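You operate a simulated robot arm through the tools that you are given. There is no shell and no other tool. Be economical: measure what you need, move in short steps, check, and stop when the job is done.

Carry out the task below with a simulated two-armed robot. There is one attempt and no reset: what you move stays moved.

Task
Switch off and skim the wide pan; draw milk to the cup's grey band.
Fine: lift the wide lid off and back on with both hands; froth goes in the pink bowl; skimmer back in its place. Set down upright: purple skimmer.

It is judged by the outcome, as a careful person would: the job done as asked, and still so three seconds after it is handed in. It fails if anything else is knocked over, pushed out of place, dropped, spilled or broken. A push-on lid holds only when it is set on centred and level and pressed home; a screw cap is set on level and turned clockwise until tight.

Robot
Two 7-joint arms with two-finger parallel grippers on one trunk, on a base that drives. Base frame: it is fixed to the floor where the robot stands at the start and does not move with it; the origin is under the middle of the robot, x ahead of it, y to its left, z up. Readings come in m, degrees, newtons and seconds.
The left shoulder is at the start at [0.07, 0.134, 1.301], the right one opposite. With the tool pointing down near the work surface each hand reaches from about 0.1 to 0.62 m from the robot's upright axis, wherever it stands, measured 20 degrees to its own side. Places, roughly: broad grey switch [0.5, -0.1, 0.9]; orange lever on the pan [0.7, 0, 1]; pink bowl (13x13x6 cm) [0.7, 0.2, 0.9]; wide steel lid (30x30x7 cm) [0.5, 0.1, 1.1]; wide steel pan [0.5, 0, 1]. Payload 1.57 kg a hand.
The tool frame of a hand sits at the grasp point between the pads (the TCP): z along the fingers, y along the line on which they close. The tips reach 0.03 m beyond it. Largest opening 0.08 m; finger width 0.017, thickness 0.012; the body of the gripper, 0.04 by 0.082 m, starts 0.08 m behind the TCP.
Orientation is that of the tool frame in the base frame, as [roll, pitch, yaw] about the fixed x, y, z axes, in that order (R = Rz(yaw) Ry(pitch) Rx(roll)). With the fingers straight down and closing along the base's y, the tool's x points along the base's -x, its y along +y and its z along -z.

Tools
- The arms move only by the tool nudge_tool. It takes "left_targets", "right_targets" or both (then of equal length, played together; a hand with none holds still); each is a list that holds one entry, the list of rows, each a list of 7 numbers: the shift along the base's x, y, z in units of 25 mm (1.0 is 25 mm), then the turn, a rotation vector about the base's x, y, z in units of 6 degrees (1.0 is 6 degrees), then the opening, from 0 (shut) to 1 (fully open). In form: [[[dx, dy, dz, rx, ry, rz, gripper], ...]]. A call has 1 to 8 rows; each row shifts and turns the commanded pose from where the row before left it. A call with a number of a shift or a turn outside -1 to 1 is refused whole. A row lasts 0.2 s, in which the tool goes at most 0.05 m and 8.6 degrees; a call with a longer step from one row to the next is refused whole, and so is a gripper value outside its range. Where a pose cannot be reached the arm comes as near as it can. A force on the tool above 50 N (or 10 N above the force at the start of the call, whichever is more), or a blocked arm, ends the call early, and 0.2 s more pass. Each finger travels about 0.153 m/s and halts on what it meets, pressing with about 43 N; the grip force reading is that of the motor and also rises with nothing between the fingers. The clock runs only during rows and for 0.2 s after the last one: add rows that do not move to give the fingers time. It gives the time, the measured TCP pose, the force on the tool (base axes), the opening and the grip force at its end, in the units of the frame above (readings bear some noise), with the torque about the TCP (base axes, N m) and any sound that the robot's microphone picked up.
- Cameras (640 x 400 px; columns grow to the right, rows downward): "scene" is now at [0.1357, 0.0097, 1.5293]; the picture's right is [0.12, -0.99, 0.00], its down [-0.59, -0.07, -0.81] and it looks along [0.80, 0.10, -0.59] (base axes); focal length 214 px, centre (320, 200). "left" rides on the left gripper at [0.072, 0.007, -0.122] in its tool frame; the picture's right is [-0.09, 1.00, 0.00], its down [-0.84, -0.08, -0.54] and it looks along [-0.54, -0.05, 0.84] (tool axes); focal length 238 px, centre (320, 200). "right" rides on the right gripper at [0.072, -0.007, -0.122] in its tool frame; the picture's right is [0.09, 1.00, 0.00], its down [-0.84, 0.08, -0.54] and it looks along [-0.54, 0.05, 0.84] (tool axes); focal length 238 px, centre (320, 200). There is no depth. A picture from a camera that has moved, and an enlarged one, comes with that camera's place and axes in the base frame and with its lens.
- snapshot(camera): a new picture of that camera. The clock stands still meanwhile.
- slide_trunk(by): slides the trunk up (or, below 0, down) by that many m; the arms and the scene camera ride with it, the base frame stays. It gives what a move gives, with no picture.
- steer(legs): drives the robot by 1 to 6 legs, each [ahead, left, turn to the left] in m, m and degrees, along the robot's own axes; the way and the turn of a leg run together, so that a leg with both is an arc; at most 1.5 m and 180 degrees a leg. The arms and the cameras ride along, it lands a little off, and it stops where it bumps. It gives what a move gives.
- aim_head(pan, tilt): turns the head with the scene camera to pan (to the left, within 86 degrees either way) and tilt (down, from -29 to 69), counted from straight ahead of the robot. It gives what a move gives.
- inspect(camera, box): a new picture of the part [left, top, right, bottom] of that camera's present view, enlarged. The clock stands still meanwhile.
- sign_off(): hands the job in; it is judged then, once.

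Go step by step. Nothing tells you exact positions but the pictures and the camera data: compare them with the known pose of the tool, close in by small moves and look again before you grip or let go. The budget is 120 turns and 100 pictures, counting those below and the enlarged ones. Unless the task says otherwise, let go and move clear before handing in, and close with one line.

The tools are called after "Emit:" by a JSON object that holds its "method" and its "body". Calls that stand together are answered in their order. nudge_tool: Moves the arms, as the interface text tells. Its arguments: {"type":"object","properties":{"left_targets":{"type":"array","items":{"type":"array","items":{"type":"array","items":{"type":"number"}}}},"right_targets":{"type":"array","items":{"type":"array","items":{"type":"array","items":{"type":"number"}}}}},"required":[]} The other tools are called the same way: slide_trunk (by) slides the trunk up or down; steer (legs) drives the base; aim_head (pan, tilt) turns the head that bears the scene camera; snapshot (camera) takes a picture; inspect (camera, box) takes an enlarged picture of a part of a camera's view; sign_off () hands the job in.

At the start:

```text
time: 0.0
left_eef_pos: [0.3699, 0.2358, 1.4165]
left_orientation: [-179.9, 0.0, -180.0]
left_contact_force: [0.6, -0.3, -0.5]
left_moment: [0.03, 0.0, 0.01]
left_gripper_width: 0.08
left_grasp_force: 0.1
right_eef_pos: [0.4174, -0.1672, 1.4027]
right_orientation: [179.9, 0.0, 179.9]
right_contact_force: [0.3, -1.3, -0.1]
right_moment: [0.0, -0.01, 0.02]
right_gripper_width: 0.0799
right_grasp_force: 0.0
trunk travel left (down, up): [-0.875, 0.065]
robot x, y, heading: [-0.0014, -0.0005, -0.1]
head pan, tilt: [6.8, 36.2]
```

scene: 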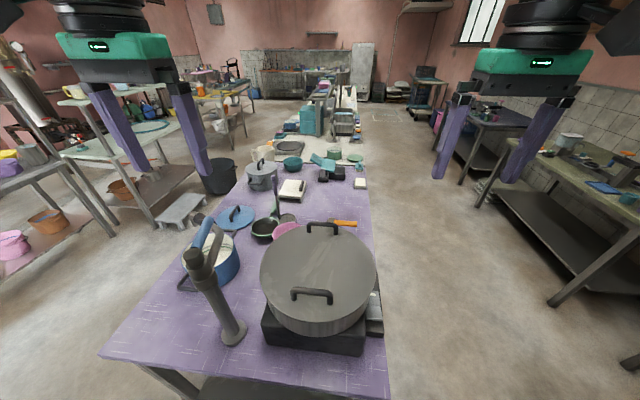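
right: 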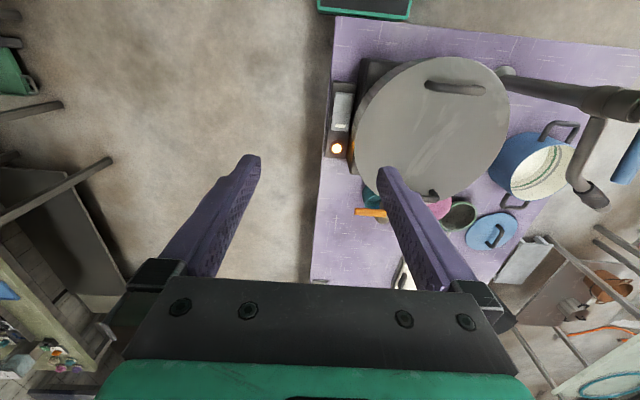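
left: 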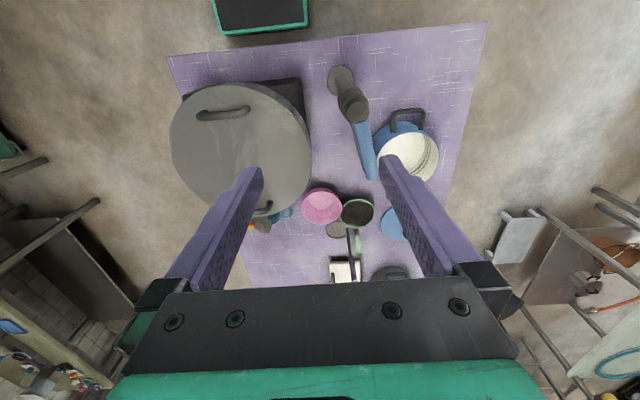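

I see the wide pan with its lid on a hob, a switch with a lit lamp to its right, a grey tap/dispenser-like post to the left, a blue pot, a pink bowl and a skimmer beyond. I'll look closer before moving.

Emit:
{"method": "inspect", "body": {"camera": "scene", "box": [160, 140, 400, 290]}}

Emit:
{"method": "inspect", "body": {"camera": "scene", "box": [160, 220, 400, 370]}}

Emit:
{"method": "inspect", "body": {"camera": "right", "box": [310, 20, 640, 280]}}

Emit:
{"method": "inspect", "body": {"camera": "left", "box": [160, 50, 480, 290]}}

```text
2.67 times, centred on (280, 215) of scene
camera zoom: at [0.1357, 0.0097, 1.5293], right [0.12, -0.99, 0.0], down [-0.59, -0.07, -0.81], along [0.8, 0.1, -0.59], focal length 572 px, centre (427, 160)
```

zoom: 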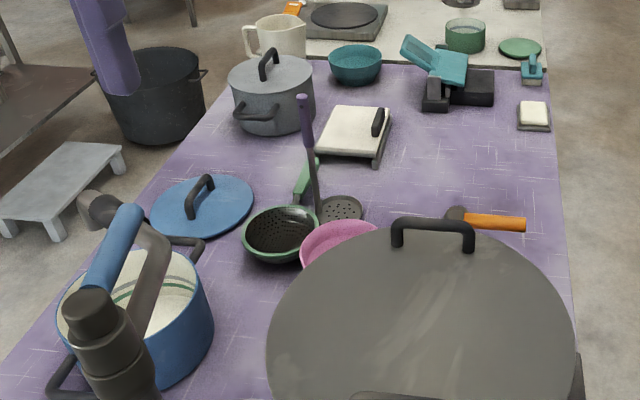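

```text
2.67 times, centred on (280, 295) of scene
camera zoom: at [0.1357, 0.0097, 1.5293], right [0.12, -0.99, 0.0], down [-0.59, -0.07, -0.81], along [0.8, 0.1, -0.59], focal length 572 px, centre (427, -53)
```

zoom: 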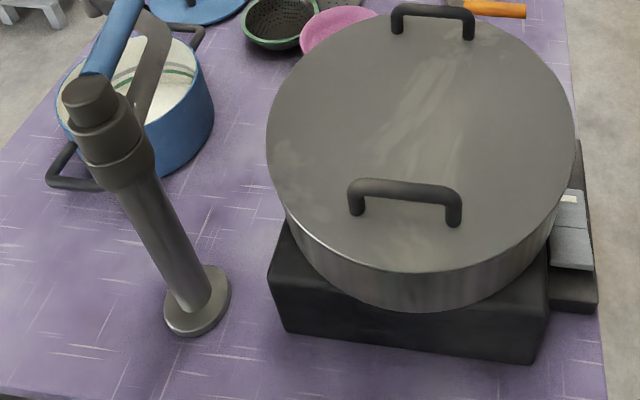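

```text
1.54 times, centred on (475, 150) of right
camera zoom: at [0.3458, -0.1727, 1.5248], right [-0.09, 1.0, 0.0], down [0.84, 0.07, 0.54], along [0.54, 0.05, -0.84], focal length 367 px, centre (82, 277)
```

zoom: 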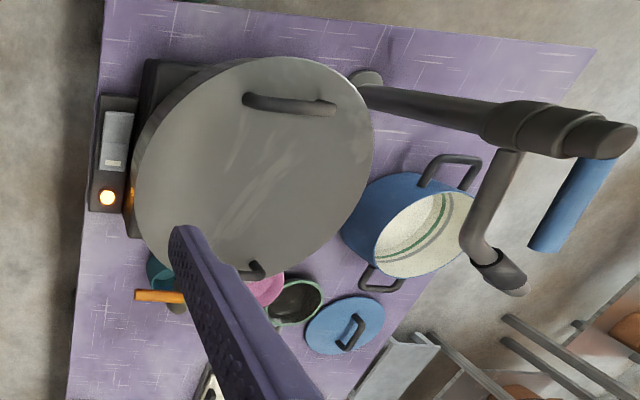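

```text
1.67 times, centred on (320, 170) of left
camera zoom: at [0.2976, 0.243, 1.5371], right [0.09, 1.0, 0.0], down [0.84, -0.08, 0.54], along [0.54, -0.05, -0.84], focal length 397 px, centre (320, 250)
```

zoom: 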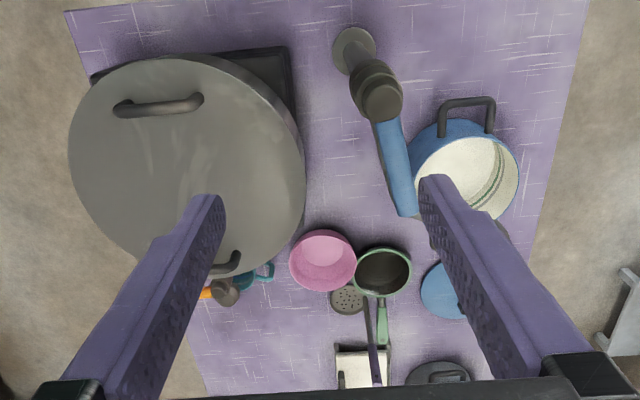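

The pan stands on the hob at about (0.5, 0.05); its tap with orange lever and a teal cup lie behind it, and the lid handles lie along x. Working from the right-hand side of the table (facing +y) suits both handles, so I'll drive there.

Emit:
{"method": "steer", "body": {"legs": [[0, -0.65, 0], [0.6, 0, 0], [0, 0, 90]]}}

Emit:
{"method": "aim_head", "body": {"pan": 0, "tilt": 45}}

Emit:
{"method": "snapshot", "body": {"camera": "scene"}}

```text
time: 10.4
left_eef_pos: [0.3664, -0.2808, 1.415]
left_orientation: [-180.0, 0.0, -90.1]
left_contact_force: [0.2, -0.2, -0.3]
left_moment: [0.02, -0.02, 0.01]
left_gripper_width: 0.08
left_grasp_force: 0.0
right_eef_pos: [0.7701, -0.2356, 1.4034]
right_orientation: [179.8, 0.0, -90.4]
right_contact_force: [0.0, -0.1, 0.3]
right_moment: [0.01, 0.01, -0.02]
right_gripper_width: 0.0801
right_grasp_force: 0.1
trunk travel left (down, up): [-0.875, 0.065]
robot x, y, heading: [0.6033, -0.6515, 89.8]
head pan, tilt: [6.8, 36.2]
```

```text
time: 11.1
left_eef_pos: [0.3673, -0.2813, 1.4149]
left_orientation: [180.0, 0.0, -90.0]
left_contact_force: [0.1, -1.0, 0.4]
left_moment: [0.02, 0.02, 0.02]
left_gripper_width: 0.0798
left_grasp_force: 0.0
right_eef_pos: [0.7703, -0.2341, 1.404]
right_orientation: [179.9, 0.0, -90.2]
right_contact_force: [0.4, -0.5, 1.3]
right_moment: [-0.02, 0.01, 0.03]
right_gripper_width: 0.0802
right_grasp_force: 0.1
trunk travel left (down, up): [-0.875, 0.065]
robot x, y, heading: [0.6031, -0.6533, 89.7]
head pan, tilt: [0.0, 45.0]
```

```text
92 pictures are left
camera scene: at [0.601, -0.521, 1.5164], right [1.0, 0.0, 0.0], down [0.0, -0.71, -0.71], along [0.0, 0.71, -0.71], focal length 214 px, centre (320, 200)
```

scene: 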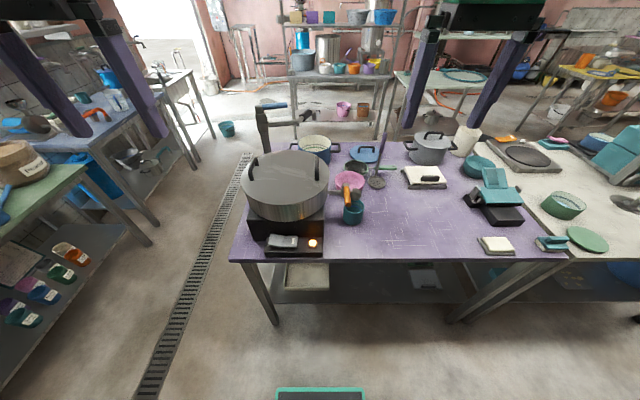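

Emit:
{"method": "inspect", "body": {"camera": "scene", "box": [220, 120, 420, 260]}}

Emit:
{"method": "inspect", "body": {"camera": "scene", "box": [320, 150, 400, 230]}}

```text
2.86 times, centred on (320, 190) of scene
camera zoom: at [0.601, -0.521, 1.5164], right [1.0, 0.0, 0.0], down [0.0, -0.71, -0.71], along [0.0, 0.71, -0.71], focal length 613 px, centre (320, 229)
```

zoom: 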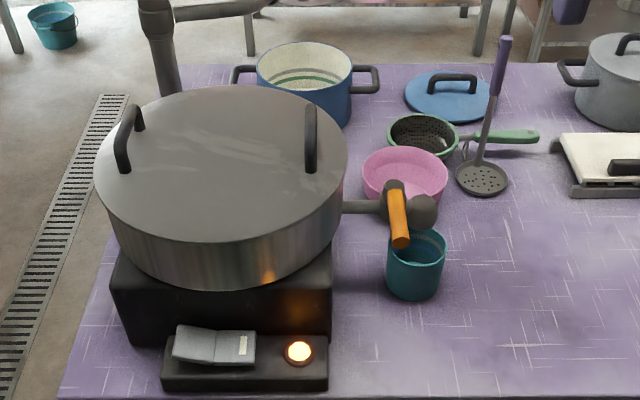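

```text
5.00 times, centred on (360, 190) of scene
camera zoom: at [0.601, -0.521, 1.5164], right [1.0, 0.0, 0.0], down [0.0, -0.71, -0.71], along [0.0, 0.71, -0.71], focal length 1072 px, centre (120, 250)
```

zoom: 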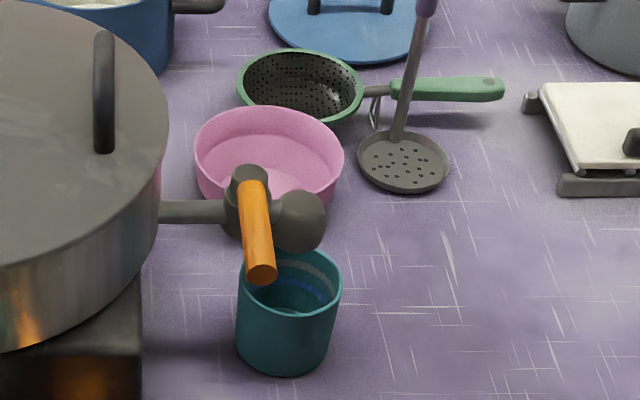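

The skimmer stands upright on its disc at about (0.87, 0.25), the table is at z≈0.87, the cup stands under the tap and the rocker switch with lit lamp is at (0.475, -0.1, 0.9). I'll drive closer and look at the switch.

Emit:
{"method": "steer", "body": {"legs": [[0.2, 0.1, 0]]}}

Emit:
{"method": "inspect", "body": {"camera": "scene", "box": [220, 200, 420, 330]}}

Emit:
{"method": "inspect", "body": {"camera": "scene", "box": [270, 260, 370, 340]}}

```text
time: 12.8
left_eef_pos: [0.2701, -0.0864, 1.4179]
left_orientation: [179.9, 0.3, -90.1]
left_contact_force: [0.3, -0.7, 0.4]
left_moment: [0.04, -0.03, -0.02]
left_gripper_width: 0.08
left_grasp_force: 0.0
right_eef_pos: [0.6734, -0.0387, 1.4045]
right_orientation: [179.9, 0.2, -90.2]
right_contact_force: [-0.4, 0.4, -0.1]
right_moment: [0.06, 0.04, 0.0]
right_gripper_width: 0.0801
right_grasp_force: 0.1
trunk travel left (down, up): [-0.875, 0.065]
robot x, y, heading: [0.5006, -0.4554, 89.9]
head pan, tilt: [0.0, 45.0]
```

```text
3.08 times, centred on (320, 265) of scene
camera zoom: at [0.5045, -0.326, 1.5168], right [1.0, 0.0, 0.0], down [0.0, -0.7, -0.71], along [0.0, 0.71, -0.7], focal length 660 px, centre (320, 0)
```

zoom: 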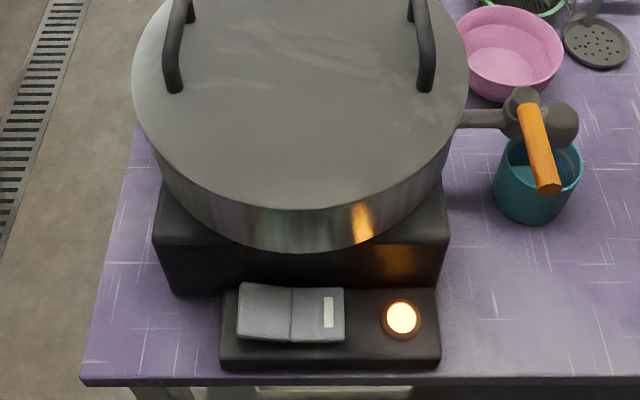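

```text
5.00 times, centred on (320, 300) of scene
camera zoom: at [0.5045, -0.326, 1.5168], right [1.0, 0.0, 0.0], down [0.0, -0.7, -0.71], along [0.0, 0.71, -0.7], focal length 1072 px, centre (320, -300)
```

zoom: 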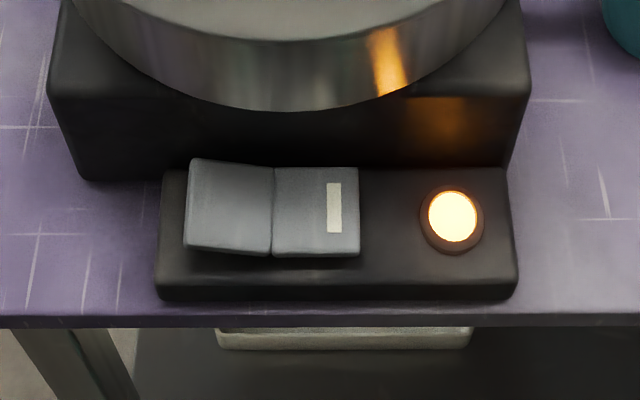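

The rocker's right half (marked I) is pressed down, so OFF is the raised left half at about (0.446, -0.107). I'll bring the left hand, fingers shut, above it.

Emit:
{"method": "nudge_tool", "body": {"left_targets": [[[0.88, -0.11, -0.9, 0, 0, 0, 0], [0.88, -0.11, -0.9, 0, 0, 0, 0], [0.88, -0.11, -0.9, 0, 0, 0, 0], [0.88, -0.11, -0.9, 0, 0, 0, 0], [0.88, -0.11, -0.9, 0, 0, 0, 0], [0.88, -0.11, -0.9, 0, 0, 0, 0], [0.88, -0.11, -0.9, 0, 0, 0, 0], [0.88, -0.11, -0.9, 0, 0, 0, 0]]]}}

Emit:
{"method": "nudge_tool", "body": {"left_targets": [[[0, 0, -0.9, 0, 0, 0, 0], [0, 0, -0.9, 0, 0, 0, 0], [0, 0, -0.9, 0, 0, 0, 0], [0, 0, -0.9, 0, 0, 0, 0], [0, 0, -0.9, 0, 0, 0, 0], [0, 0, -0.9, 0, 0, 0, 0], [0, 0, -0.9, 0, 0, 0, 0], [0, 0, -0.9, 0, 0, 0, 0]]]}}

Emit:
{"method": "inspect", "body": {"camera": "scene", "box": [220, 200, 420, 330]}}

Emit:
{"method": "snapshot", "body": {"camera": "left"}}

```text
time: 14.6
left_eef_pos: [0.4441, -0.1039, 1.2365]
left_orientation: [180.0, 0.0, -90.0]
left_contact_force: [0.0, 0.5, 1.0]
left_moment: [0.0, 0.03, 0.04]
left_gripper_width: 0.0002
left_grasp_force: 21.2
right_eef_pos: [0.6717, -0.0339, 1.4026]
right_orientation: [179.8, -0.1, -90.1]
right_contact_force: [0.8, 0.3, 0.1]
right_moment: [-0.01, 0.01, 0.0]
right_gripper_width: 0.0799
right_grasp_force: 0.1
trunk travel left (down, up): [-0.875, 0.065]
robot x, y, heading: [0.4994, -0.4514, 89.7]
head pan, tilt: [0.0, 45.0]
```

```text
time: 16.4
left_eef_pos: [0.4436, -0.1054, 1.0552]
left_orientation: [-180.0, 0.0, -90.2]
left_contact_force: [-0.3, 0.1, 0.6]
left_moment: [0.02, -0.01, 0.02]
left_gripper_width: 0.0002
left_grasp_force: 21.8
right_eef_pos: [0.6705, -0.0337, 1.4034]
right_orientation: [179.9, 0.0, -90.2]
right_contact_force: [-0.7, 0.7, 0.4]
right_moment: [-0.05, -0.01, 0.01]
right_gripper_width: 0.08
right_grasp_force: 0.0
trunk travel left (down, up): [-0.875, 0.065]
robot x, y, heading: [0.5026, -0.4522, 90.2]
head pan, tilt: [0.0, 45.0]
```

```text
3.08 times, centred on (320, 265) of scene
camera zoom: at [0.5018, -0.3202, 1.5163], right [1.0, 0.0, 0.0], down [0.0, -0.71, -0.71], along [0.0, 0.71, -0.71], focal length 660 px, centre (320, 0)
```

zoom: 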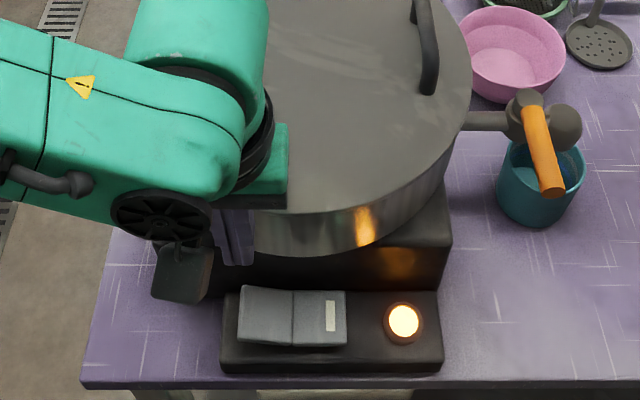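

```text
86 pictures are left
camera left: at [0.4367, -0.1768, 1.1771], right [-1.0, 0.09, 0.0], down [0.08, 0.84, 0.54], along [0.05, 0.54, -0.84], focal length 238 px, centre (320, 200)
```

left: 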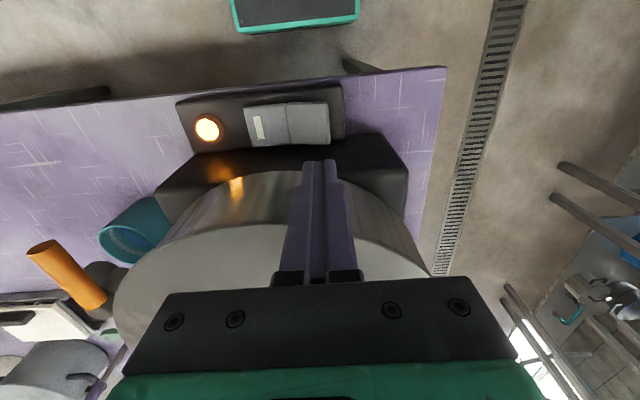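

The fingers are above the raised half of the rocker. I go down and press.

Emit:
{"method": "nudge_tool", "body": {"left_targets": [[[0, -0.3, -0.9, 0, 0, 0, 0], [0, 0, -0.9, 0, 0, 0, 0], [0, 0, -0.9, 0, 0, 0, 0], [0, 0, -0.6, 0, 0, 0, 0], [0, 0, -0.4, 0, 0, 0, 0], [0, 0, -0.4, 0, 0, 0, 0], [0, 0, -0.4, 0, 0, 0, 0], [0, 0, -0.4, 0, 0, 0, 0]]]}}

Emit:
{"method": "inspect", "body": {"camera": "scene", "box": [220, 200, 420, 330]}}

```text
time: 17.7
left_eef_pos: [0.4213, -0.1144, 0.9888]
left_orientation: [-178.9, 1.7, -90.7]
left_contact_force: [6.6, -5.8, 21.1]
left_moment: [1.18, 0.37, -0.32]
left_gripper_width: 0.0
left_grasp_force: 21.2
left hand out of reach, approached as far as the arm can: row 2, 3, 4, 5, 6
right_eef_pos: [0.6724, -0.0392, 1.4058]
right_orientation: [179.8, 0.2, -90.4]
right_contact_force: [-0.9, -0.4, -0.3]
right_moment: [0.0, -0.02, -0.03]
right_gripper_width: 0.0799
right_grasp_force: 0.1
trunk travel left (down, up): [-0.875, 0.065]
robot x, y, heading: [0.5042, -0.4505, 90.0]
head pan, tilt: [0.0, 45.0]
stopped in row 6 (left hand): the force on the tool passed its limit at 60 N (the readings are from after the stop); the commanded pose is now the measured one
```

```text
3.08 times, centred on (320, 265) of scene
camera zoom: at [0.5032, -0.3261, 1.5168], right [1.0, 0.0, 0.0], down [0.0, -0.7, -0.71], along [0.0, 0.71, -0.7], focal length 660 px, centre (320, 0)
```

zoom: 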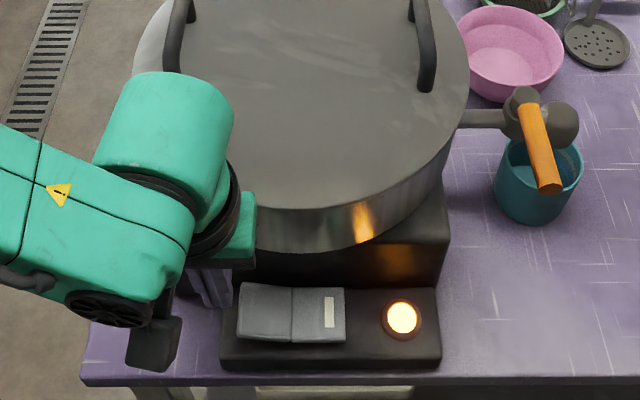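

The arm ran out of reach downward and pushed on something, so I back off and lower the trunk before trying again.

Emit:
{"method": "nudge_tool", "body": {"left_targets": [[[0, -0.8, 0.9, 0, 0, 0, 0], [0, -0.8, 0.9, 0, 0, 0, 0], [0, -0.8, 0.9, 0, 0, 0, 0], [0, 0, 0.9, 0, 0, 0, 0], [0, 0, 0.9, 0, 0, 0, 0], [0, 0, 0.9, 0, 0, 0, 0], [0, 0, 0.9, 0, 0, 0, 0], [0, 0, 0.9, 0, 0, 0, 0]]], "right_targets": [[[0, 0, 0.9, 0, 0, 0, 1], [0, 0, 0.9, 0, 0, 0, 1], [0, 0, 0, 0, 0, 0, 1], [0, 0, 0, 0, 0, 0, 1], [0, 0, 0, 0, 0, 0, 1], [0, 0, 0, 0, 0, 0, 1], [0, 0, 0, 0, 0, 0, 1], [0, 0, 0, 0, 0, 0, 1]]]}}

Emit:
{"method": "slide_trunk", "body": {"by": -0.2}}

Emit:
{"method": "snapshot", "body": {"camera": "scene"}}

```text
time: 19.5
left_eef_pos: [0.424, -0.1317, 1.104]
left_orientation: [-179.4, 1.4, -90.2]
left_contact_force: [0.0, -0.8, -0.6]
left_moment: [0.01, -0.03, -0.01]
left_gripper_width: 0.0
left_grasp_force: 20.8
left hand out of reach, approached as far as the arm can: row 2, 3, 4, 5, 6, 7
right_eef_pos: [0.6741, -0.0359, 1.4481]
right_orientation: [179.8, 0.1, -90.3]
right_contact_force: [0.1, -0.3, 0.2]
right_moment: [0.01, -0.01, 0.01]
right_gripper_width: 0.0798
right_grasp_force: 0.1
trunk travel left (down, up): [-0.875, 0.065]
robot x, y, heading: [0.5027, -0.4505, 89.7]
head pan, tilt: [0.0, 45.0]
```

```text
time: 21.4
left_eef_pos: [0.4199, -0.1301, 0.9146]
left_orientation: [-179.7, 1.6, -90.3]
left_contact_force: [-7.4, -5.4, 14.3]
left_moment: [-0.2, 0.23, 0.1]
left_gripper_width: 0.0
left_grasp_force: 21.4
right_eef_pos: [0.6699, -0.0365, 1.2566]
right_orientation: [-179.9, 0.0, -90.2]
right_contact_force: [0.5, 0.3, 0.7]
right_moment: [-0.02, 0.01, 0.02]
right_gripper_width: 0.0799
right_grasp_force: 0.0
trunk travel left (down, up): [-0.683, 0.257]
robot x, y, heading: [0.5066, -0.4505, 90.0]
head pan, tilt: [0.0, 45.0]
stopped: the force on the tool passed its limit at 66 N (the readings are from after the stop); the commanded pose is now the measured one
```

```text
84 pictures are left
camera scene: at [0.501, -0.3227, 1.3243], right [1.0, 0.0, 0.0], down [0.0, -0.71, -0.71], along [0.0, 0.71, -0.71], focal length 214 px, centre (320, 200)
```

scene: 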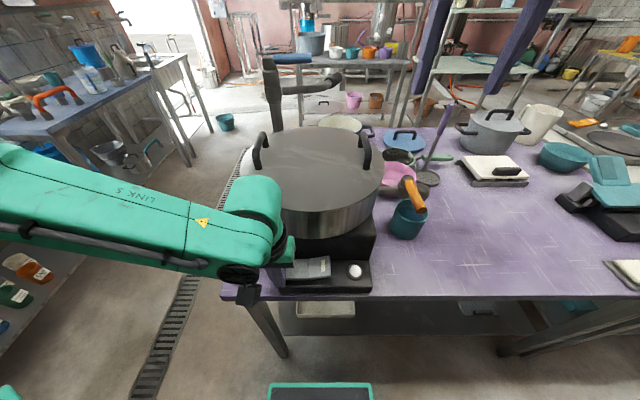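

The hand had not risen as I expected, and the descending trunk pushed the fingers down at the switch; the lamp looks dark now. I check closely.

Emit:
{"method": "inspect", "body": {"camera": "scene", "box": [240, 230, 400, 310]}}

Emit:
{"method": "snapshot", "body": {"camera": "left"}}

```text
4.00 times, centred on (320, 270) of scene
camera zoom: at [0.501, -0.3227, 1.3243], right [1.0, 0.0, 0.0], down [0.0, -0.71, -0.71], along [0.0, 0.71, -0.71], focal length 858 px, centre (320, -80)
```

zoom: 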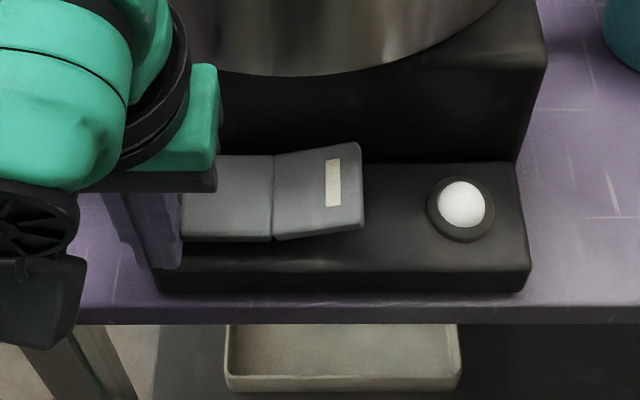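

```text
82 pictures are left
camera left: at [0.4132, -0.2057, 1.0338], right [-1.0, 0.1, 0.0], down [0.08, 0.82, 0.57], along [0.06, 0.56, -0.82], focal length 238 px, centre (320, 200)
```

left: 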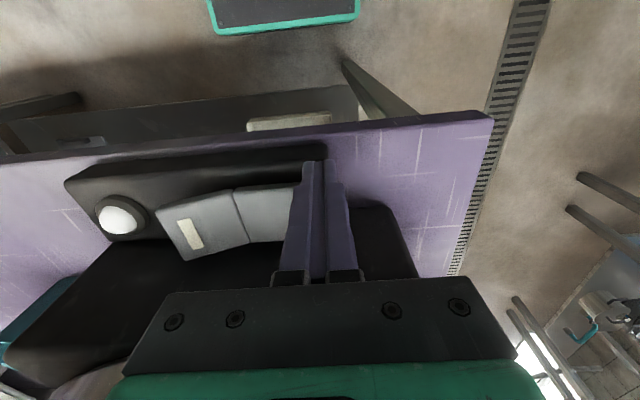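

The rocker flipped and the lamp is off. Now I lift the left hand gently clear.

Emit:
{"method": "nudge_tool", "body": {"left_targets": [[[0, 0, 0.5, 0, 0, 0, 0], [0, 0, 0.8, 0, 0, 0, 0], [0, -0.3, 0.8, 0, 0, 0, 0], [0, -0.3, 0.8, 0, 0, 0, 0], [0, -0.2, 0.8, 0, 0, 0, 0], [0, 0, 0.8, 0, 0, 0, 0], [0, 0, 0.8, 0, 0, 0, 0], [0, 0, 0.8, 0, 0, 0, 0]]]}}

```text
time: 23.2
left_eef_pos: [0.4226, -0.1503, 1.0662]
left_orientation: [-179.6, 1.6, -90.3]
left_contact_force: [0.0, -0.2, -0.1]
left_moment: [0.02, 0.02, 0.01]
left_gripper_width: 0.0
left_grasp_force: 21.5
right_eef_pos: [0.6733, -0.0346, 1.2554]
right_orientation: [179.9, 0.0, -90.2]
right_contact_force: [-0.2, 0.3, 0.5]
right_moment: [-0.03, 0.02, 0.0]
right_gripper_width: 0.08
right_grasp_force: 0.0
trunk travel left (down, up): [-0.683, 0.257]
robot x, y, heading: [0.507, -0.4511, 90.2]
head pan, tilt: [0.0, 45.0]
```

Next I raise the left hand above the lid and study the handles.

Emit:
{"method": "nudge_tool", "body": {"left_targets": [[[-0.5, 0, 0.9, 0, 0, 0, 1], [-0.5, 0, 0.9, 0, 0, 0, 1], [-0.5, 0, 0.9, 0, 0, 0, 1], [-0.5, 0, 0.9, 0, 0, 0, 1], [-0.5, 0, 0.9, 0, 0, 0, 1], [0, 0, 0.9, 0, 0, 0, 1], [0, 0, 0.9, 0, 0, 0, 1], [0, 0, 0.9, 0, 0, 0, 1]]]}}

Emit:
{"method": "inspect", "body": {"camera": "scene", "box": [220, 110, 420, 250]}}

Emit:
{"method": "snapshot", "body": {"camera": "right"}}

Emit:
{"method": "snapshot", "body": {"camera": "left"}}

```text
time: 25.0
left_eef_pos: [0.3598, -0.151, 1.2482]
left_orientation: [-179.4, 1.6, -90.3]
left_contact_force: [0.0, 1.1, -0.9]
left_moment: [0.02, -0.01, 0.0]
left_gripper_width: 0.08
left_grasp_force: 0.2
right_eef_pos: [0.6716, -0.0347, 1.2562]
right_orientation: [180.0, 0.0, -90.2]
right_contact_force: [0.6, 0.3, -1.5]
right_moment: [-0.02, 0.04, 0.01]
right_gripper_width: 0.0799
right_grasp_force: 0.1
trunk travel left (down, up): [-0.683, 0.257]
robot x, y, heading: [0.5008, -0.4506, 90.0]
head pan, tilt: [0.0, 45.0]
```

```text
2.86 times, centred on (320, 180) of scene
camera zoom: at [0.5022, -0.3211, 1.3243], right [1.0, 0.0, 0.0], down [0.0, -0.71, -0.71], along [0.0, 0.71, -0.71], focal length 613 px, centre (320, 257)
```

zoom: 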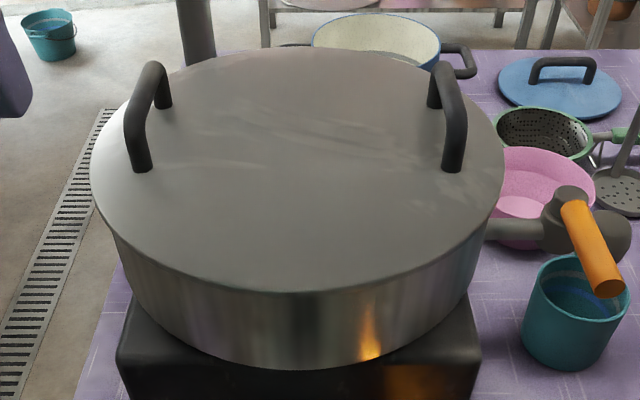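

```text
80 pictures are left
camera right: at [0.6784, -0.1049, 1.3773], right [-1.0, -0.09, 0.0], down [-0.07, 0.84, 0.54], along [-0.05, 0.54, -0.84], focal length 238 px, centre (320, 200)
```

right: 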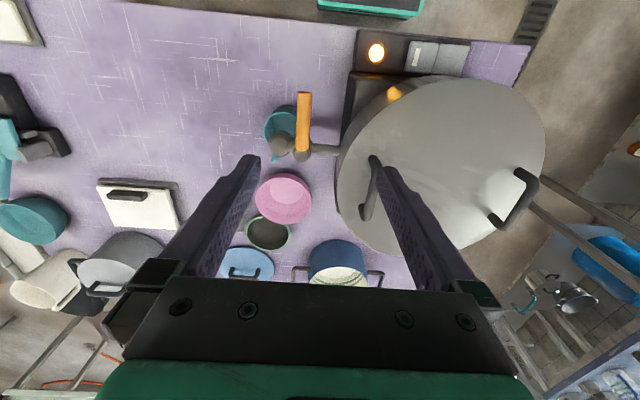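

```text
79 pictures are left
camera left: at [0.3519, -0.2254, 1.3671], right [-1.0, 0.1, -0.01], down [0.08, 0.82, 0.57], along [0.06, 0.56, -0.82], focal length 238 px, centre (320, 200)
```

left: 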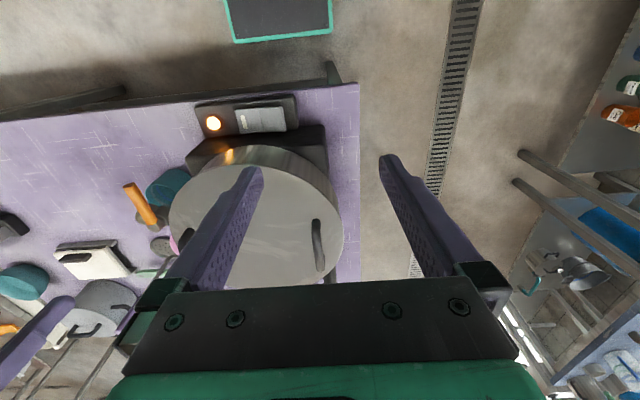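

The lamp is lit again after I lifted off. I look at the rocker's present state.

Emit:
{"method": "inspect", "body": {"camera": "scene", "box": [240, 220, 400, 320]}}

```text
4.00 times, centred on (320, 270) of scene
camera zoom: at [0.5022, -0.3211, 1.3243], right [1.0, 0.0, 0.0], down [0.0, -0.71, -0.71], along [0.0, 0.71, -0.71], focal length 858 px, centre (320, -80)
```

zoom: 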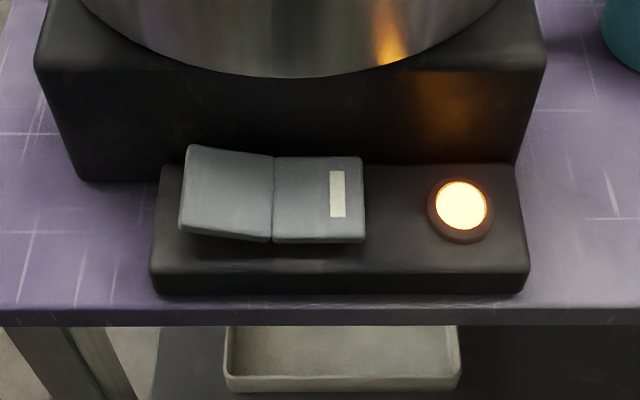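

The rocker sprang back to I, probably dragged by the fingers at its edge. I'll press its left half properly in the middle at (0.455, -0.113).

Emit:
{"method": "nudge_tool", "body": {"left_targets": [[[0.9, 0.2, -0.9, 0, -0.1, 0, 0], [0.9, 0.2, -0.9, 0, -0.1, 0, 0], [0.9, 0.2, -0.9, 0, -0.1, 0, 0], [0.9, 0.2, -0.9, 0, 0, 0, 0], [0.1, 0.3, -0.9, 0, 0, 0, 0], [0, 0.3, -0.9, 0, 0, 0, 0], [0, 0, -0.9, 0, 0, 0, 0], [0, 0, -0.9, 0, 0, 0, 0]]]}}

Emit:
{"method": "nudge_tool", "body": {"left_targets": [[[0, 0, -0.9, 0, 0, 0, 0], [0, 0, -0.9, 0, 0, 0, 0], [0, 0, -0.5, 0, 0, 0, 0], [0, 0, 0, 0, 0, 0, 0]]]}}

Emit:
{"method": "inspect", "body": {"camera": "scene", "box": [240, 220, 400, 320]}}

```text
time: 26.8
left_eef_pos: [0.4525, -0.113, 1.0679]
left_orientation: [-177.7, 1.6, -90.3]
left_contact_force: [1.0, 0.4, 0.4]
left_moment: [0.0, 0.01, 0.0]
left_gripper_width: 0.0001
left_grasp_force: 21.5
right_eef_pos: [0.6711, -0.0346, 1.255]
right_orientation: [179.8, 0.1, -90.2]
right_contact_force: [0.6, -0.2, -0.1]
right_moment: [0.01, 0.02, 0.04]
right_gripper_width: 0.0796
right_grasp_force: 0.1
trunk travel left (down, up): [-0.683, 0.257]
robot x, y, heading: [0.504, -0.4516, 89.8]
head pan, tilt: [0.0, 45.0]
```

```text
time: 27.8
left_eef_pos: [0.4524, -0.1138, 1.0085]
left_orientation: [-177.8, 1.7, -90.2]
left_contact_force: [-0.2, 0.0, 0.4]
left_moment: [0.01, -0.03, -0.02]
left_gripper_width: 0.0001
left_grasp_force: 21.4
right_eef_pos: [0.6712, -0.0342, 1.2559]
right_orientation: [179.9, 0.0, -90.2]
right_contact_force: [0.5, -0.3, -0.7]
right_moment: [0.02, -0.02, 0.01]
right_gripper_width: 0.0799
right_grasp_force: 0.0
trunk travel left (down, up): [-0.683, 0.257]
robot x, y, heading: [0.5026, -0.453, 89.9]
head pan, tilt: [0.0, 45.0]
```

```text
4.00 times, centred on (320, 270) of scene
camera zoom: at [0.502, -0.321, 1.3243], right [1.0, 0.0, 0.0], down [0.0, -0.71, -0.71], along [0.0, 0.71, -0.71], focal length 858 px, centre (320, -80)
```

zoom: 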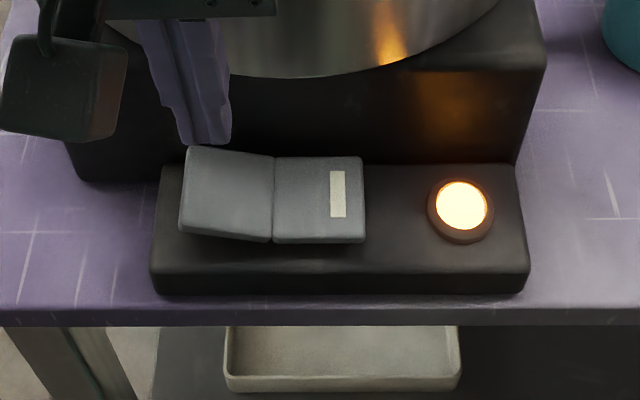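

Aligned; I press straight down in small steps.

Emit:
{"method": "nudge_tool", "body": {"left_targets": [[[0, 0, -0.7, 0, 0, 0, 0], [0, 0, -0.7, 0, 0, 0, 0], [0, 0, -0.5, 0, 0, 0, 0], [0, 0, -0.4, 0, 0, 0, 0], [0, 0, -0.3, 0, 0, 0, 0], [0, 0, -0.3, 0, 0, 0, 0], [0, 0, -0.3, 0, 0, 0, 0], [0, 0, -0.3, 0, 0, 0, 0]]]}}

Emit:
{"method": "inspect", "body": {"camera": "scene", "box": [240, 220, 400, 320]}}

```text
time: 28.4
left_eef_pos: [0.4537, -0.108, 0.9881]
left_orientation: [-177.1, 3.6, -90.3]
left_contact_force: [-2.8, -7.4, 19.7]
left_moment: [1.22, 0.12, 0.25]
left_gripper_width: 0.0
left_grasp_force: 21.0
right_eef_pos: [0.6705, -0.0382, 1.2577]
right_orientation: [179.9, 0.1, -90.2]
right_contact_force: [-0.5, -0.1, 0.3]
right_moment: [0.0, 0.01, -0.01]
right_gripper_width: 0.0801
right_grasp_force: 0.0
trunk travel left (down, up): [-0.683, 0.257]
robot x, y, heading: [0.5037, -0.4508, 90.1]
head pan, tilt: [0.0, 45.0]
stopped in row 2 (left hand): the force on the tool passed its limit at 64 N (the readings are from after the stop); the commanded pose is now the measured one
```

```text
4.00 times, centred on (320, 270) of scene
camera zoom: at [0.5012, -0.3251, 1.3248], right [1.0, 0.0, 0.0], down [0.0, -0.7, -0.71], along [0.0, 0.71, -0.7], focal length 858 px, centre (320, -80)
```

zoom: 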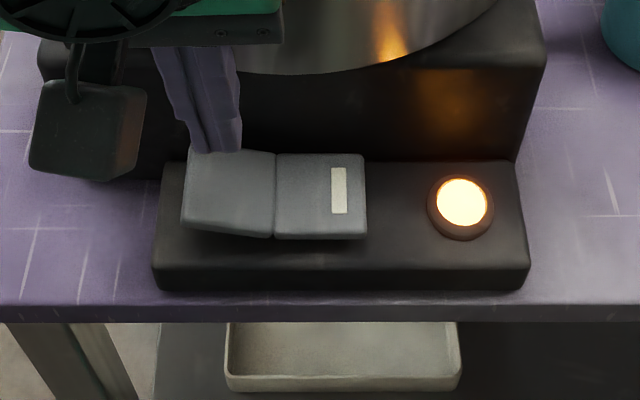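

The gripper body was meeting the lid's rim (rim at about y=-0.085, z≈1.07). I back off and tilt the hand 30° so the body leans toward me.

Emit:
{"method": "nudge_tool", "body": {"left_targets": [[[0, -0.6, 0.6, 0, 0, 0, 0], [0, -0.4, 0.4, 0, -0.4, 0, 0], [0, 0, 0, 1, 0, 0, 0], [0, 0, 0, 1, 0, 0, 0], [0, 0, 0, 1, 0, 0, 0], [0, 0, 0, 1, 0, 0, 0], [0, 0, 0, 1, 0, 0, 0], [0, 0, -0.4, 0, 0, 0, 0]]]}}

Emit:
{"method": "inspect", "body": {"camera": "scene", "box": [240, 200, 400, 320]}}

```text
time: 30.2
left_eef_pos: [0.4559, -0.1253, 1.0179]
left_orientation: [-174.8, 15.0, -90.0]
left_contact_force: [-0.6, 0.5, 0.5]
left_moment: [0.02, 0.0, 0.01]
left_gripper_width: 0.0
left_grasp_force: 21.3
left hand out of reach, approached as far as the arm can: row 4, 5, 6, 7, 8
right_eef_pos: [0.6717, -0.0351, 1.2576]
right_orientation: [179.8, -0.2, -90.2]
right_contact_force: [-0.3, 0.0, -0.7]
right_moment: [0.0, -0.01, -0.01]
right_gripper_width: 0.0802
right_grasp_force: 0.1
trunk travel left (down, up): [-0.683, 0.257]
robot x, y, heading: [0.504, -0.4541, 89.8]
head pan, tilt: [0.0, 45.0]
```

```text
3.33 times, centred on (320, 260) of scene
camera zoom: at [0.5017, -0.3207, 1.3242], right [1.0, 0.0, 0.0], down [0.0, -0.71, -0.71], along [0.0, 0.71, -0.71], focal length 715 px, centre (320, 0)
```

zoom: 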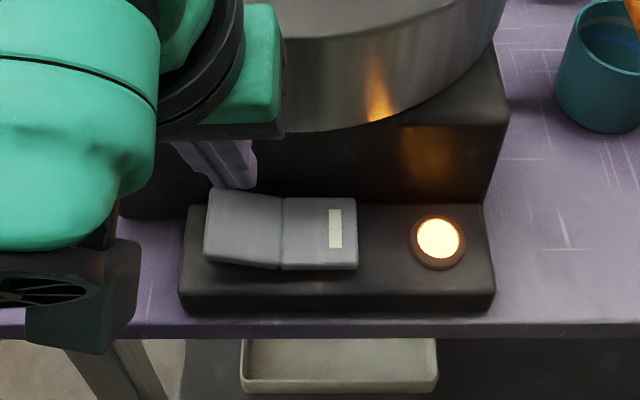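

A 15° tilt was reached, which clears the rim. I descend onto the rocker.

Emit:
{"method": "nudge_tool", "body": {"left_targets": [[[0, 0, -0.5, -1, 0, 0, 0], [0, 0, -0.5, -1, 0, 0, 0], [0, 0, -0.6, 0, 0, 0, 0], [0, 0, -0.5, 0, 0, 0, 0], [0, 0, -0.4, 0, 0, 0, 0], [0, 0, -0.4, 0, 0, 0, 0], [0, 0, -0.3, 0, 0, 0, 0], [0, 0, -0.3, 0, 0, 0, 0]]]}}

Emit:
{"method": "inspect", "body": {"camera": "scene", "box": [240, 200, 400, 320]}}

```text
time: 32.0
left_eef_pos: [0.4559, -0.1241, 0.9354]
left_orientation: [-174.5, 4.0, -90.1]
left_contact_force: [-7.2, -0.5, 45.6]
left_moment: [-0.16, 0.57, -0.04]
left_gripper_width: 0.0
left_grasp_force: 21.3
right_eef_pos: [0.6695, -0.038, 1.2579]
right_orientation: [-180.0, 0.2, -90.2]
right_contact_force: [0.7, 0.3, -0.7]
right_moment: [-0.01, 0.02, 0.0]
right_gripper_width: 0.08
right_grasp_force: 0.1
trunk travel left (down, up): [-0.683, 0.257]
robot x, y, heading: [0.5034, -0.452, 90.0]
head pan, tilt: [0.0, 45.0]
```

```text
3.33 times, centred on (320, 260) of scene
camera zoom: at [0.4999, -0.3253, 1.3256], right [1.0, 0.0, 0.0], down [0.0, -0.7, -0.71], along [0.0, 0.71, -0.7], focal length 715 px, centre (320, 0)
```

zoom: 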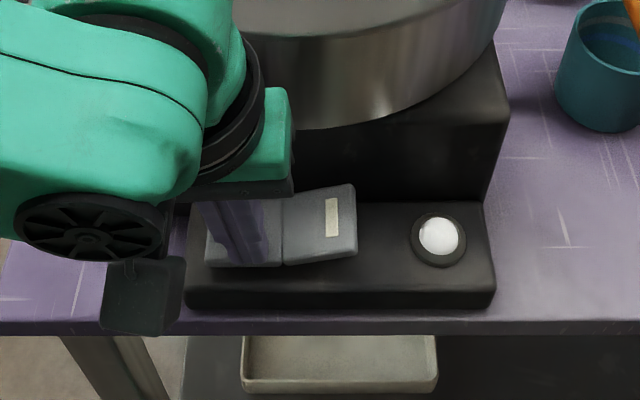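

Lamp off with the left half fully down. I lift straight up and check that it stays.

Emit:
{"method": "nudge_tool", "body": {"left_targets": [[[0, 0, 0.4, 0, 0, 0, 0], [0, -0.1, 0.8, 0, 0, 0, 0], [0, -0.2, 0.8, 0, 0, 0, 0], [0, -0.2, 0.8, -0.6, 0.9, 0, 0], [0, -0.3, 0.8, 0, 0, 0, 0], [0, -0.3, 0.8, 0, 0, 0, 0], [0, 0, 0.8, 0, 0, 0, 0], [0, 0, 0.8, 0, 0, 0, 0]]]}}

Emit:
{"method": "snapshot", "body": {"camera": "scene"}}

```text
time: 33.8
left_eef_pos: [0.4565, -0.1534, 1.0802]
left_orientation: [179.7, -0.5, -90.4]
left_contact_force: [0.5, -0.2, 0.0]
left_moment: [-0.01, 0.0, -0.02]
left_gripper_width: 0.0
left_grasp_force: 21.5
right_eef_pos: [0.6709, -0.0335, 1.2566]
right_orientation: [180.0, 0.0, -90.2]
right_contact_force: [0.4, 1.3, 0.6]
right_moment: [0.02, -0.02, -0.01]
right_gripper_width: 0.0798
right_grasp_force: 0.1
trunk travel left (down, up): [-0.683, 0.257]
robot x, y, heading: [0.4998, -0.4484, 89.9]
head pan, tilt: [0.0, 45.0]
```

```text
73 pictures are left
camera scene: at [0.5017, -0.3215, 1.3243], right [1.0, 0.0, 0.0], down [0.0, -0.71, -0.71], along [0.0, 0.71, -0.71], focal length 214 px, centre (320, 200)
```

scene: 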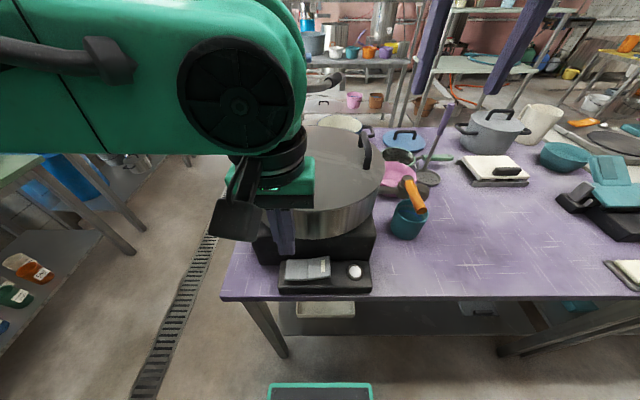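

The switch is off and stays off. The lid handles run along y at x≈0.383 and 0.592, y≈0.053, top at about 1.12; I bring both open hands above them.

Emit:
{"method": "nudge_tool", "body": {"left_targets": [[[-0.49, 0, 0.95, 0, 0, 0, 1], [-0.49, 0, 0.95, 0, 0, 0, 1], [-0.49, 0, 0.95, 0, 0, 0, 1], [-0.49, 0, 0.95, 0, 0, 0, 1], [-0.49, 0, 0.95, 0, 0, 0, 1], [-0.49, 0, 0.95, 0, 0, 0, 1], [0, 0.8, 0, 0, 0, 0, 1], [0, 0.8, 0, 0, 0, 0, 1]]], "right_targets": [[[-0.395, 0.43, -0.18, 0, 0, 0, 1], [-0.395, 0.43, -0.18, 0, 0, 0, 1], [-0.395, 0.43, -0.18, 0, 0, 0, 1], [-0.395, 0.43, -0.18, 0, 0, 0, 1], [-0.395, 0.43, -0.18, 0, 0, 0, 1], [-0.395, 0.43, -0.18, 0, 0, 0, 1], [-0.395, 0.43, -0.18, 0, 0, 0, 1], [-0.395, 0.43, -0.18, 0, 0, 0, 1]]]}}

Emit:
{"method": "nudge_tool", "body": {"left_targets": [[[0, 0.95, 0, 0, 0, 0, 1], [0, 0.95, 0, 0, 0, 0, 1], [0, 0.95, 0, 0, 0, 0, 1], [0, 0.95, 0, 0, 0, 0, 1], [0, 0.95, 0, 0, 0, 0, 1], [0, 0.95, 0, 0, 0, 0, 1], [0, 0.95, 0, 0, 0, 0, 1]]]}}

Emit:
{"method": "snapshot", "body": {"camera": "left"}}

Emit:
{"method": "snapshot", "body": {"camera": "right"}}

Emit:
{"method": "snapshot", "body": {"camera": "scene"}}

```text
time: 35.6
left_eef_pos: [0.3836, -0.1119, 1.2227]
left_orientation: [179.8, -0.7, -90.3]
left_contact_force: [0.1, -0.5, 0.1]
left_moment: [-0.02, 0.01, 0.0]
left_gripper_width: 0.0799
left_grasp_force: 0.0
right_eef_pos: [0.6076, 0.0381, 1.2262]
right_orientation: [179.9, 0.0, -90.2]
right_contact_force: [1.1, -0.2, -0.7]
right_moment: [-0.03, 0.0, 0.0]
right_gripper_width: 0.0799
right_grasp_force: 0.2
right hand out of reach, approached as far as the arm can: row 7, 8
trunk travel left (down, up): [-0.683, 0.257]
robot x, y, heading: [0.505, -0.4519, 89.8]
head pan, tilt: [0.0, 45.0]
```

```text
time: 37.2
left_eef_pos: [0.344, 0.0081, 1.1747]
left_orientation: [-180.0, -0.3, -90.2]
left_contact_force: [1.1, 0.8, -0.3]
left_moment: [0.06, 0.01, 0.01]
left_gripper_width: 0.08
left_grasp_force: 0.1
left hand out of reach, approached as far as the arm can: row 2, 3, 4, 5, 6, 7
right_eef_pos: [0.6064, 0.0369, 1.2267]
right_orientation: [179.9, 0.0, -90.3]
right_contact_force: [0.2, 0.5, -0.4]
right_moment: [0.01, 0.01, 0.03]
right_gripper_width: 0.0801
right_grasp_force: 0.1
trunk travel left (down, up): [-0.683, 0.257]
robot x, y, heading: [0.5027, -0.4546, 90.1]
head pan, tilt: [0.0, 45.0]
```

```text
72 pictures are left
camera left: at [0.3373, -0.0636, 1.2974], right [-1.0, 0.1, 0.0], down [0.08, 0.84, 0.54], along [0.05, 0.53, -0.84], focal length 238 px, centre (320, 200)
```

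left: 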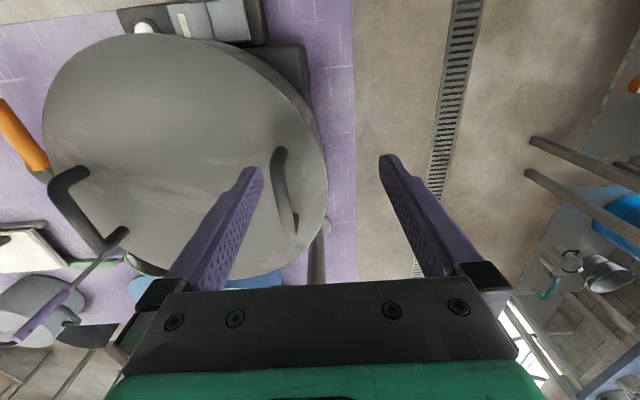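

```text
71 pictures are left
camera right: at [0.6133, -0.0335, 1.3476], right [-1.0, -0.09, 0.0], down [-0.07, 0.84, 0.54], along [-0.05, 0.54, -0.84], focal length 238 px, centre (320, 200)
```

right: 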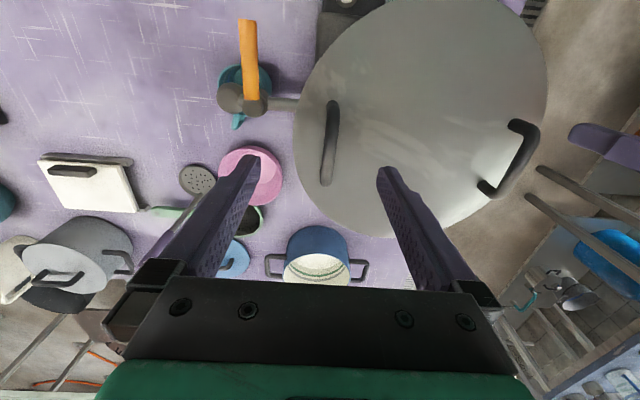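

```text
70 pictures are left
camera scene: at [0.5015, -0.3197, 1.3241], right [1.0, 0.0, 0.0], down [0.0, -0.71, -0.71], along [0.0, 0.71, -0.71], focal length 214 px, centre (320, 200)
```

scene: 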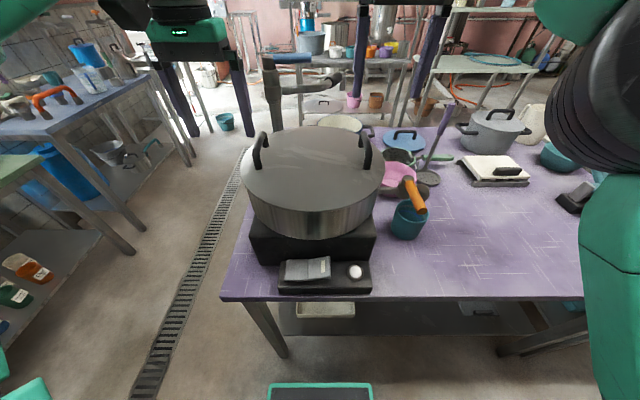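

Both hands fall a little short at this height. I raise the trunk 0.1 m and drive 0.05 m nearer.

Emit:
{"method": "slide_trunk", "body": {"by": 0.1}}

Emit:
{"method": "steer", "body": {"legs": [[0.05, 0, 0]]}}

```text
time: 38.5
left_eef_pos: [0.3448, 0.0062, 1.2758]
left_orientation: [179.8, -0.5, -90.2]
left_contact_force: [0.0, 0.2, -0.5]
left_moment: [-0.02, -0.01, 0.02]
left_gripper_width: 0.08
left_grasp_force: 0.1
right_eef_pos: [0.6061, 0.0365, 1.3258]
right_orientation: [179.9, 0.0, -90.2]
right_contact_force: [0.0, -0.8, -0.1]
right_moment: [0.0, 0.01, -0.02]
right_gripper_width: 0.08
right_grasp_force: 0.0
trunk travel left (down, up): [-0.783, 0.157]
robot x, y, heading: [0.5049, -0.4496, 89.9]
head pan, tilt: [0.0, 45.0]
```

```text
time: 39.5
left_eef_pos: [0.3454, 0.0471, 1.2801]
left_orientation: [179.8, 0.1, -90.3]
left_contact_force: [0.5, -1.3, 0.0]
left_moment: [0.08, -0.01, -0.01]
left_gripper_width: 0.08
left_grasp_force: 0.0
right_eef_pos: [0.6063, 0.0766, 1.3303]
right_orientation: [179.9, 0.5, -90.2]
right_contact_force: [-0.2, -0.5, -0.1]
right_moment: [0.08, 0.01, 0.02]
right_gripper_width: 0.0799
right_grasp_force: 0.0
trunk travel left (down, up): [-0.783, 0.157]
robot x, y, heading: [0.5023, -0.3992, 89.6]
head pan, tilt: [0.0, 45.0]
```

Now I move both above the handles.

Emit:
{"method": "nudge_tool", "body": {"left_targets": [[[0.25, 0.04, 0, 0, 0, 0, 1], [0.25, 0.04, 0, 0, 0, 0, 1], [0.25, 0.04, -0.5, 0, 0, 0, 1], [0.25, 0.04, -0.5, 0, 0, 0, 1], [0.25, 0.04, -0.6, 0, 0, 0, 1], [0.25, 0.04, -0.6, 0, 0, 0, 1], [0, 0, -0.6, 0, 0, 0, 1], [0, 0, -0.6, 0, 0, 0, 1]]], "right_targets": [[[-0.1, -0.12, -0.6, 0, 0, 0, 1], [-0.1, -0.12, -0.7, 0, 0, 0, 1], [-0.1, -0.12, -0.7, 0, 0, 0, 1], [-0.1, -0.12, -0.7, 0, 0, 0, 1], [-0.1, -0.12, -0.7, 0, 0, 0, 1], [-0.07, -0.12, -0.7, 0, 0, 0, 1], [0, -0.12, -0.7, 0, 0, 0, 1], [0, -0.12, -0.7, 0, 0, 0, 1]]]}}

Emit:
{"method": "snapshot", "body": {"camera": "left"}}

Emit:
{"method": "snapshot", "body": {"camera": "right"}}

```text
time: 41.3
left_eef_pos: [0.3783, 0.0561, 1.1874]
left_orientation: [-179.9, -0.3, -90.2]
left_contact_force: [-0.3, -0.4, -0.1]
left_moment: [0.0, -0.01, 0.02]
left_gripper_width: 0.0801
left_grasp_force: 0.1
left hand out of reach, approached as far as the arm can: row 1, 2
right_eef_pos: [0.5926, 0.0603, 1.189]
right_orientation: [179.9, 0.0, -90.2]
right_contact_force: [-0.5, -0.2, -0.1]
right_moment: [0.03, -0.03, -0.02]
right_gripper_width: 0.0801
right_grasp_force: 0.1
trunk travel left (down, up): [-0.783, 0.157]
robot x, y, heading: [0.5013, -0.4007, 89.9]
head pan, tilt: [0.0, 45.0]
```

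```text
69 pictures are left
camera left: at [0.3718, -0.0145, 1.3091], right [-1.0, 0.1, 0.0], down [0.08, 0.84, 0.54], along [0.05, 0.54, -0.84], focal length 238 px, centre (320, 200)
```

left: 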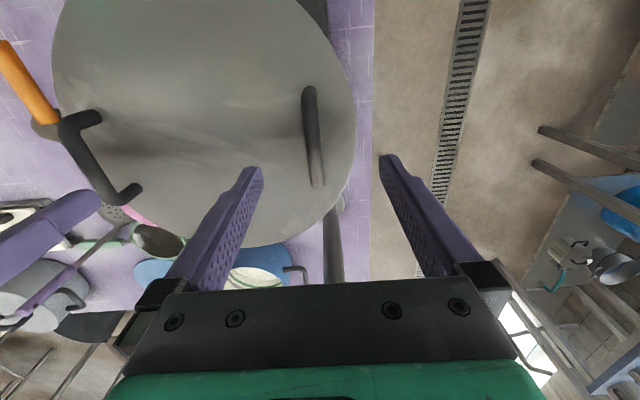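

```text
68 pictures are left
camera right: at [0.6, -0.01, 1.3106], right [-1.0, -0.09, 0.0], down [-0.07, 0.84, 0.54], along [-0.05, 0.54, -0.84], focal length 238 px, centre (320, 200)
```

right: 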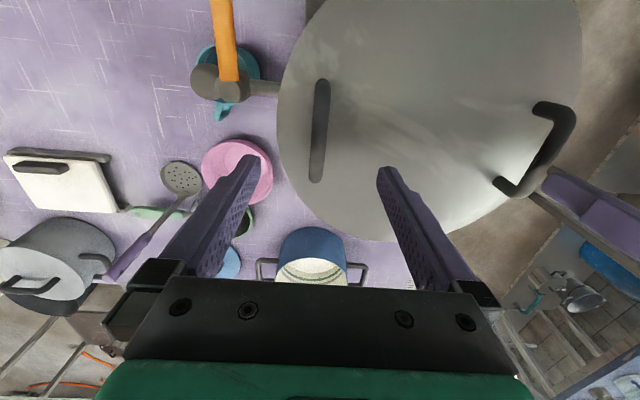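

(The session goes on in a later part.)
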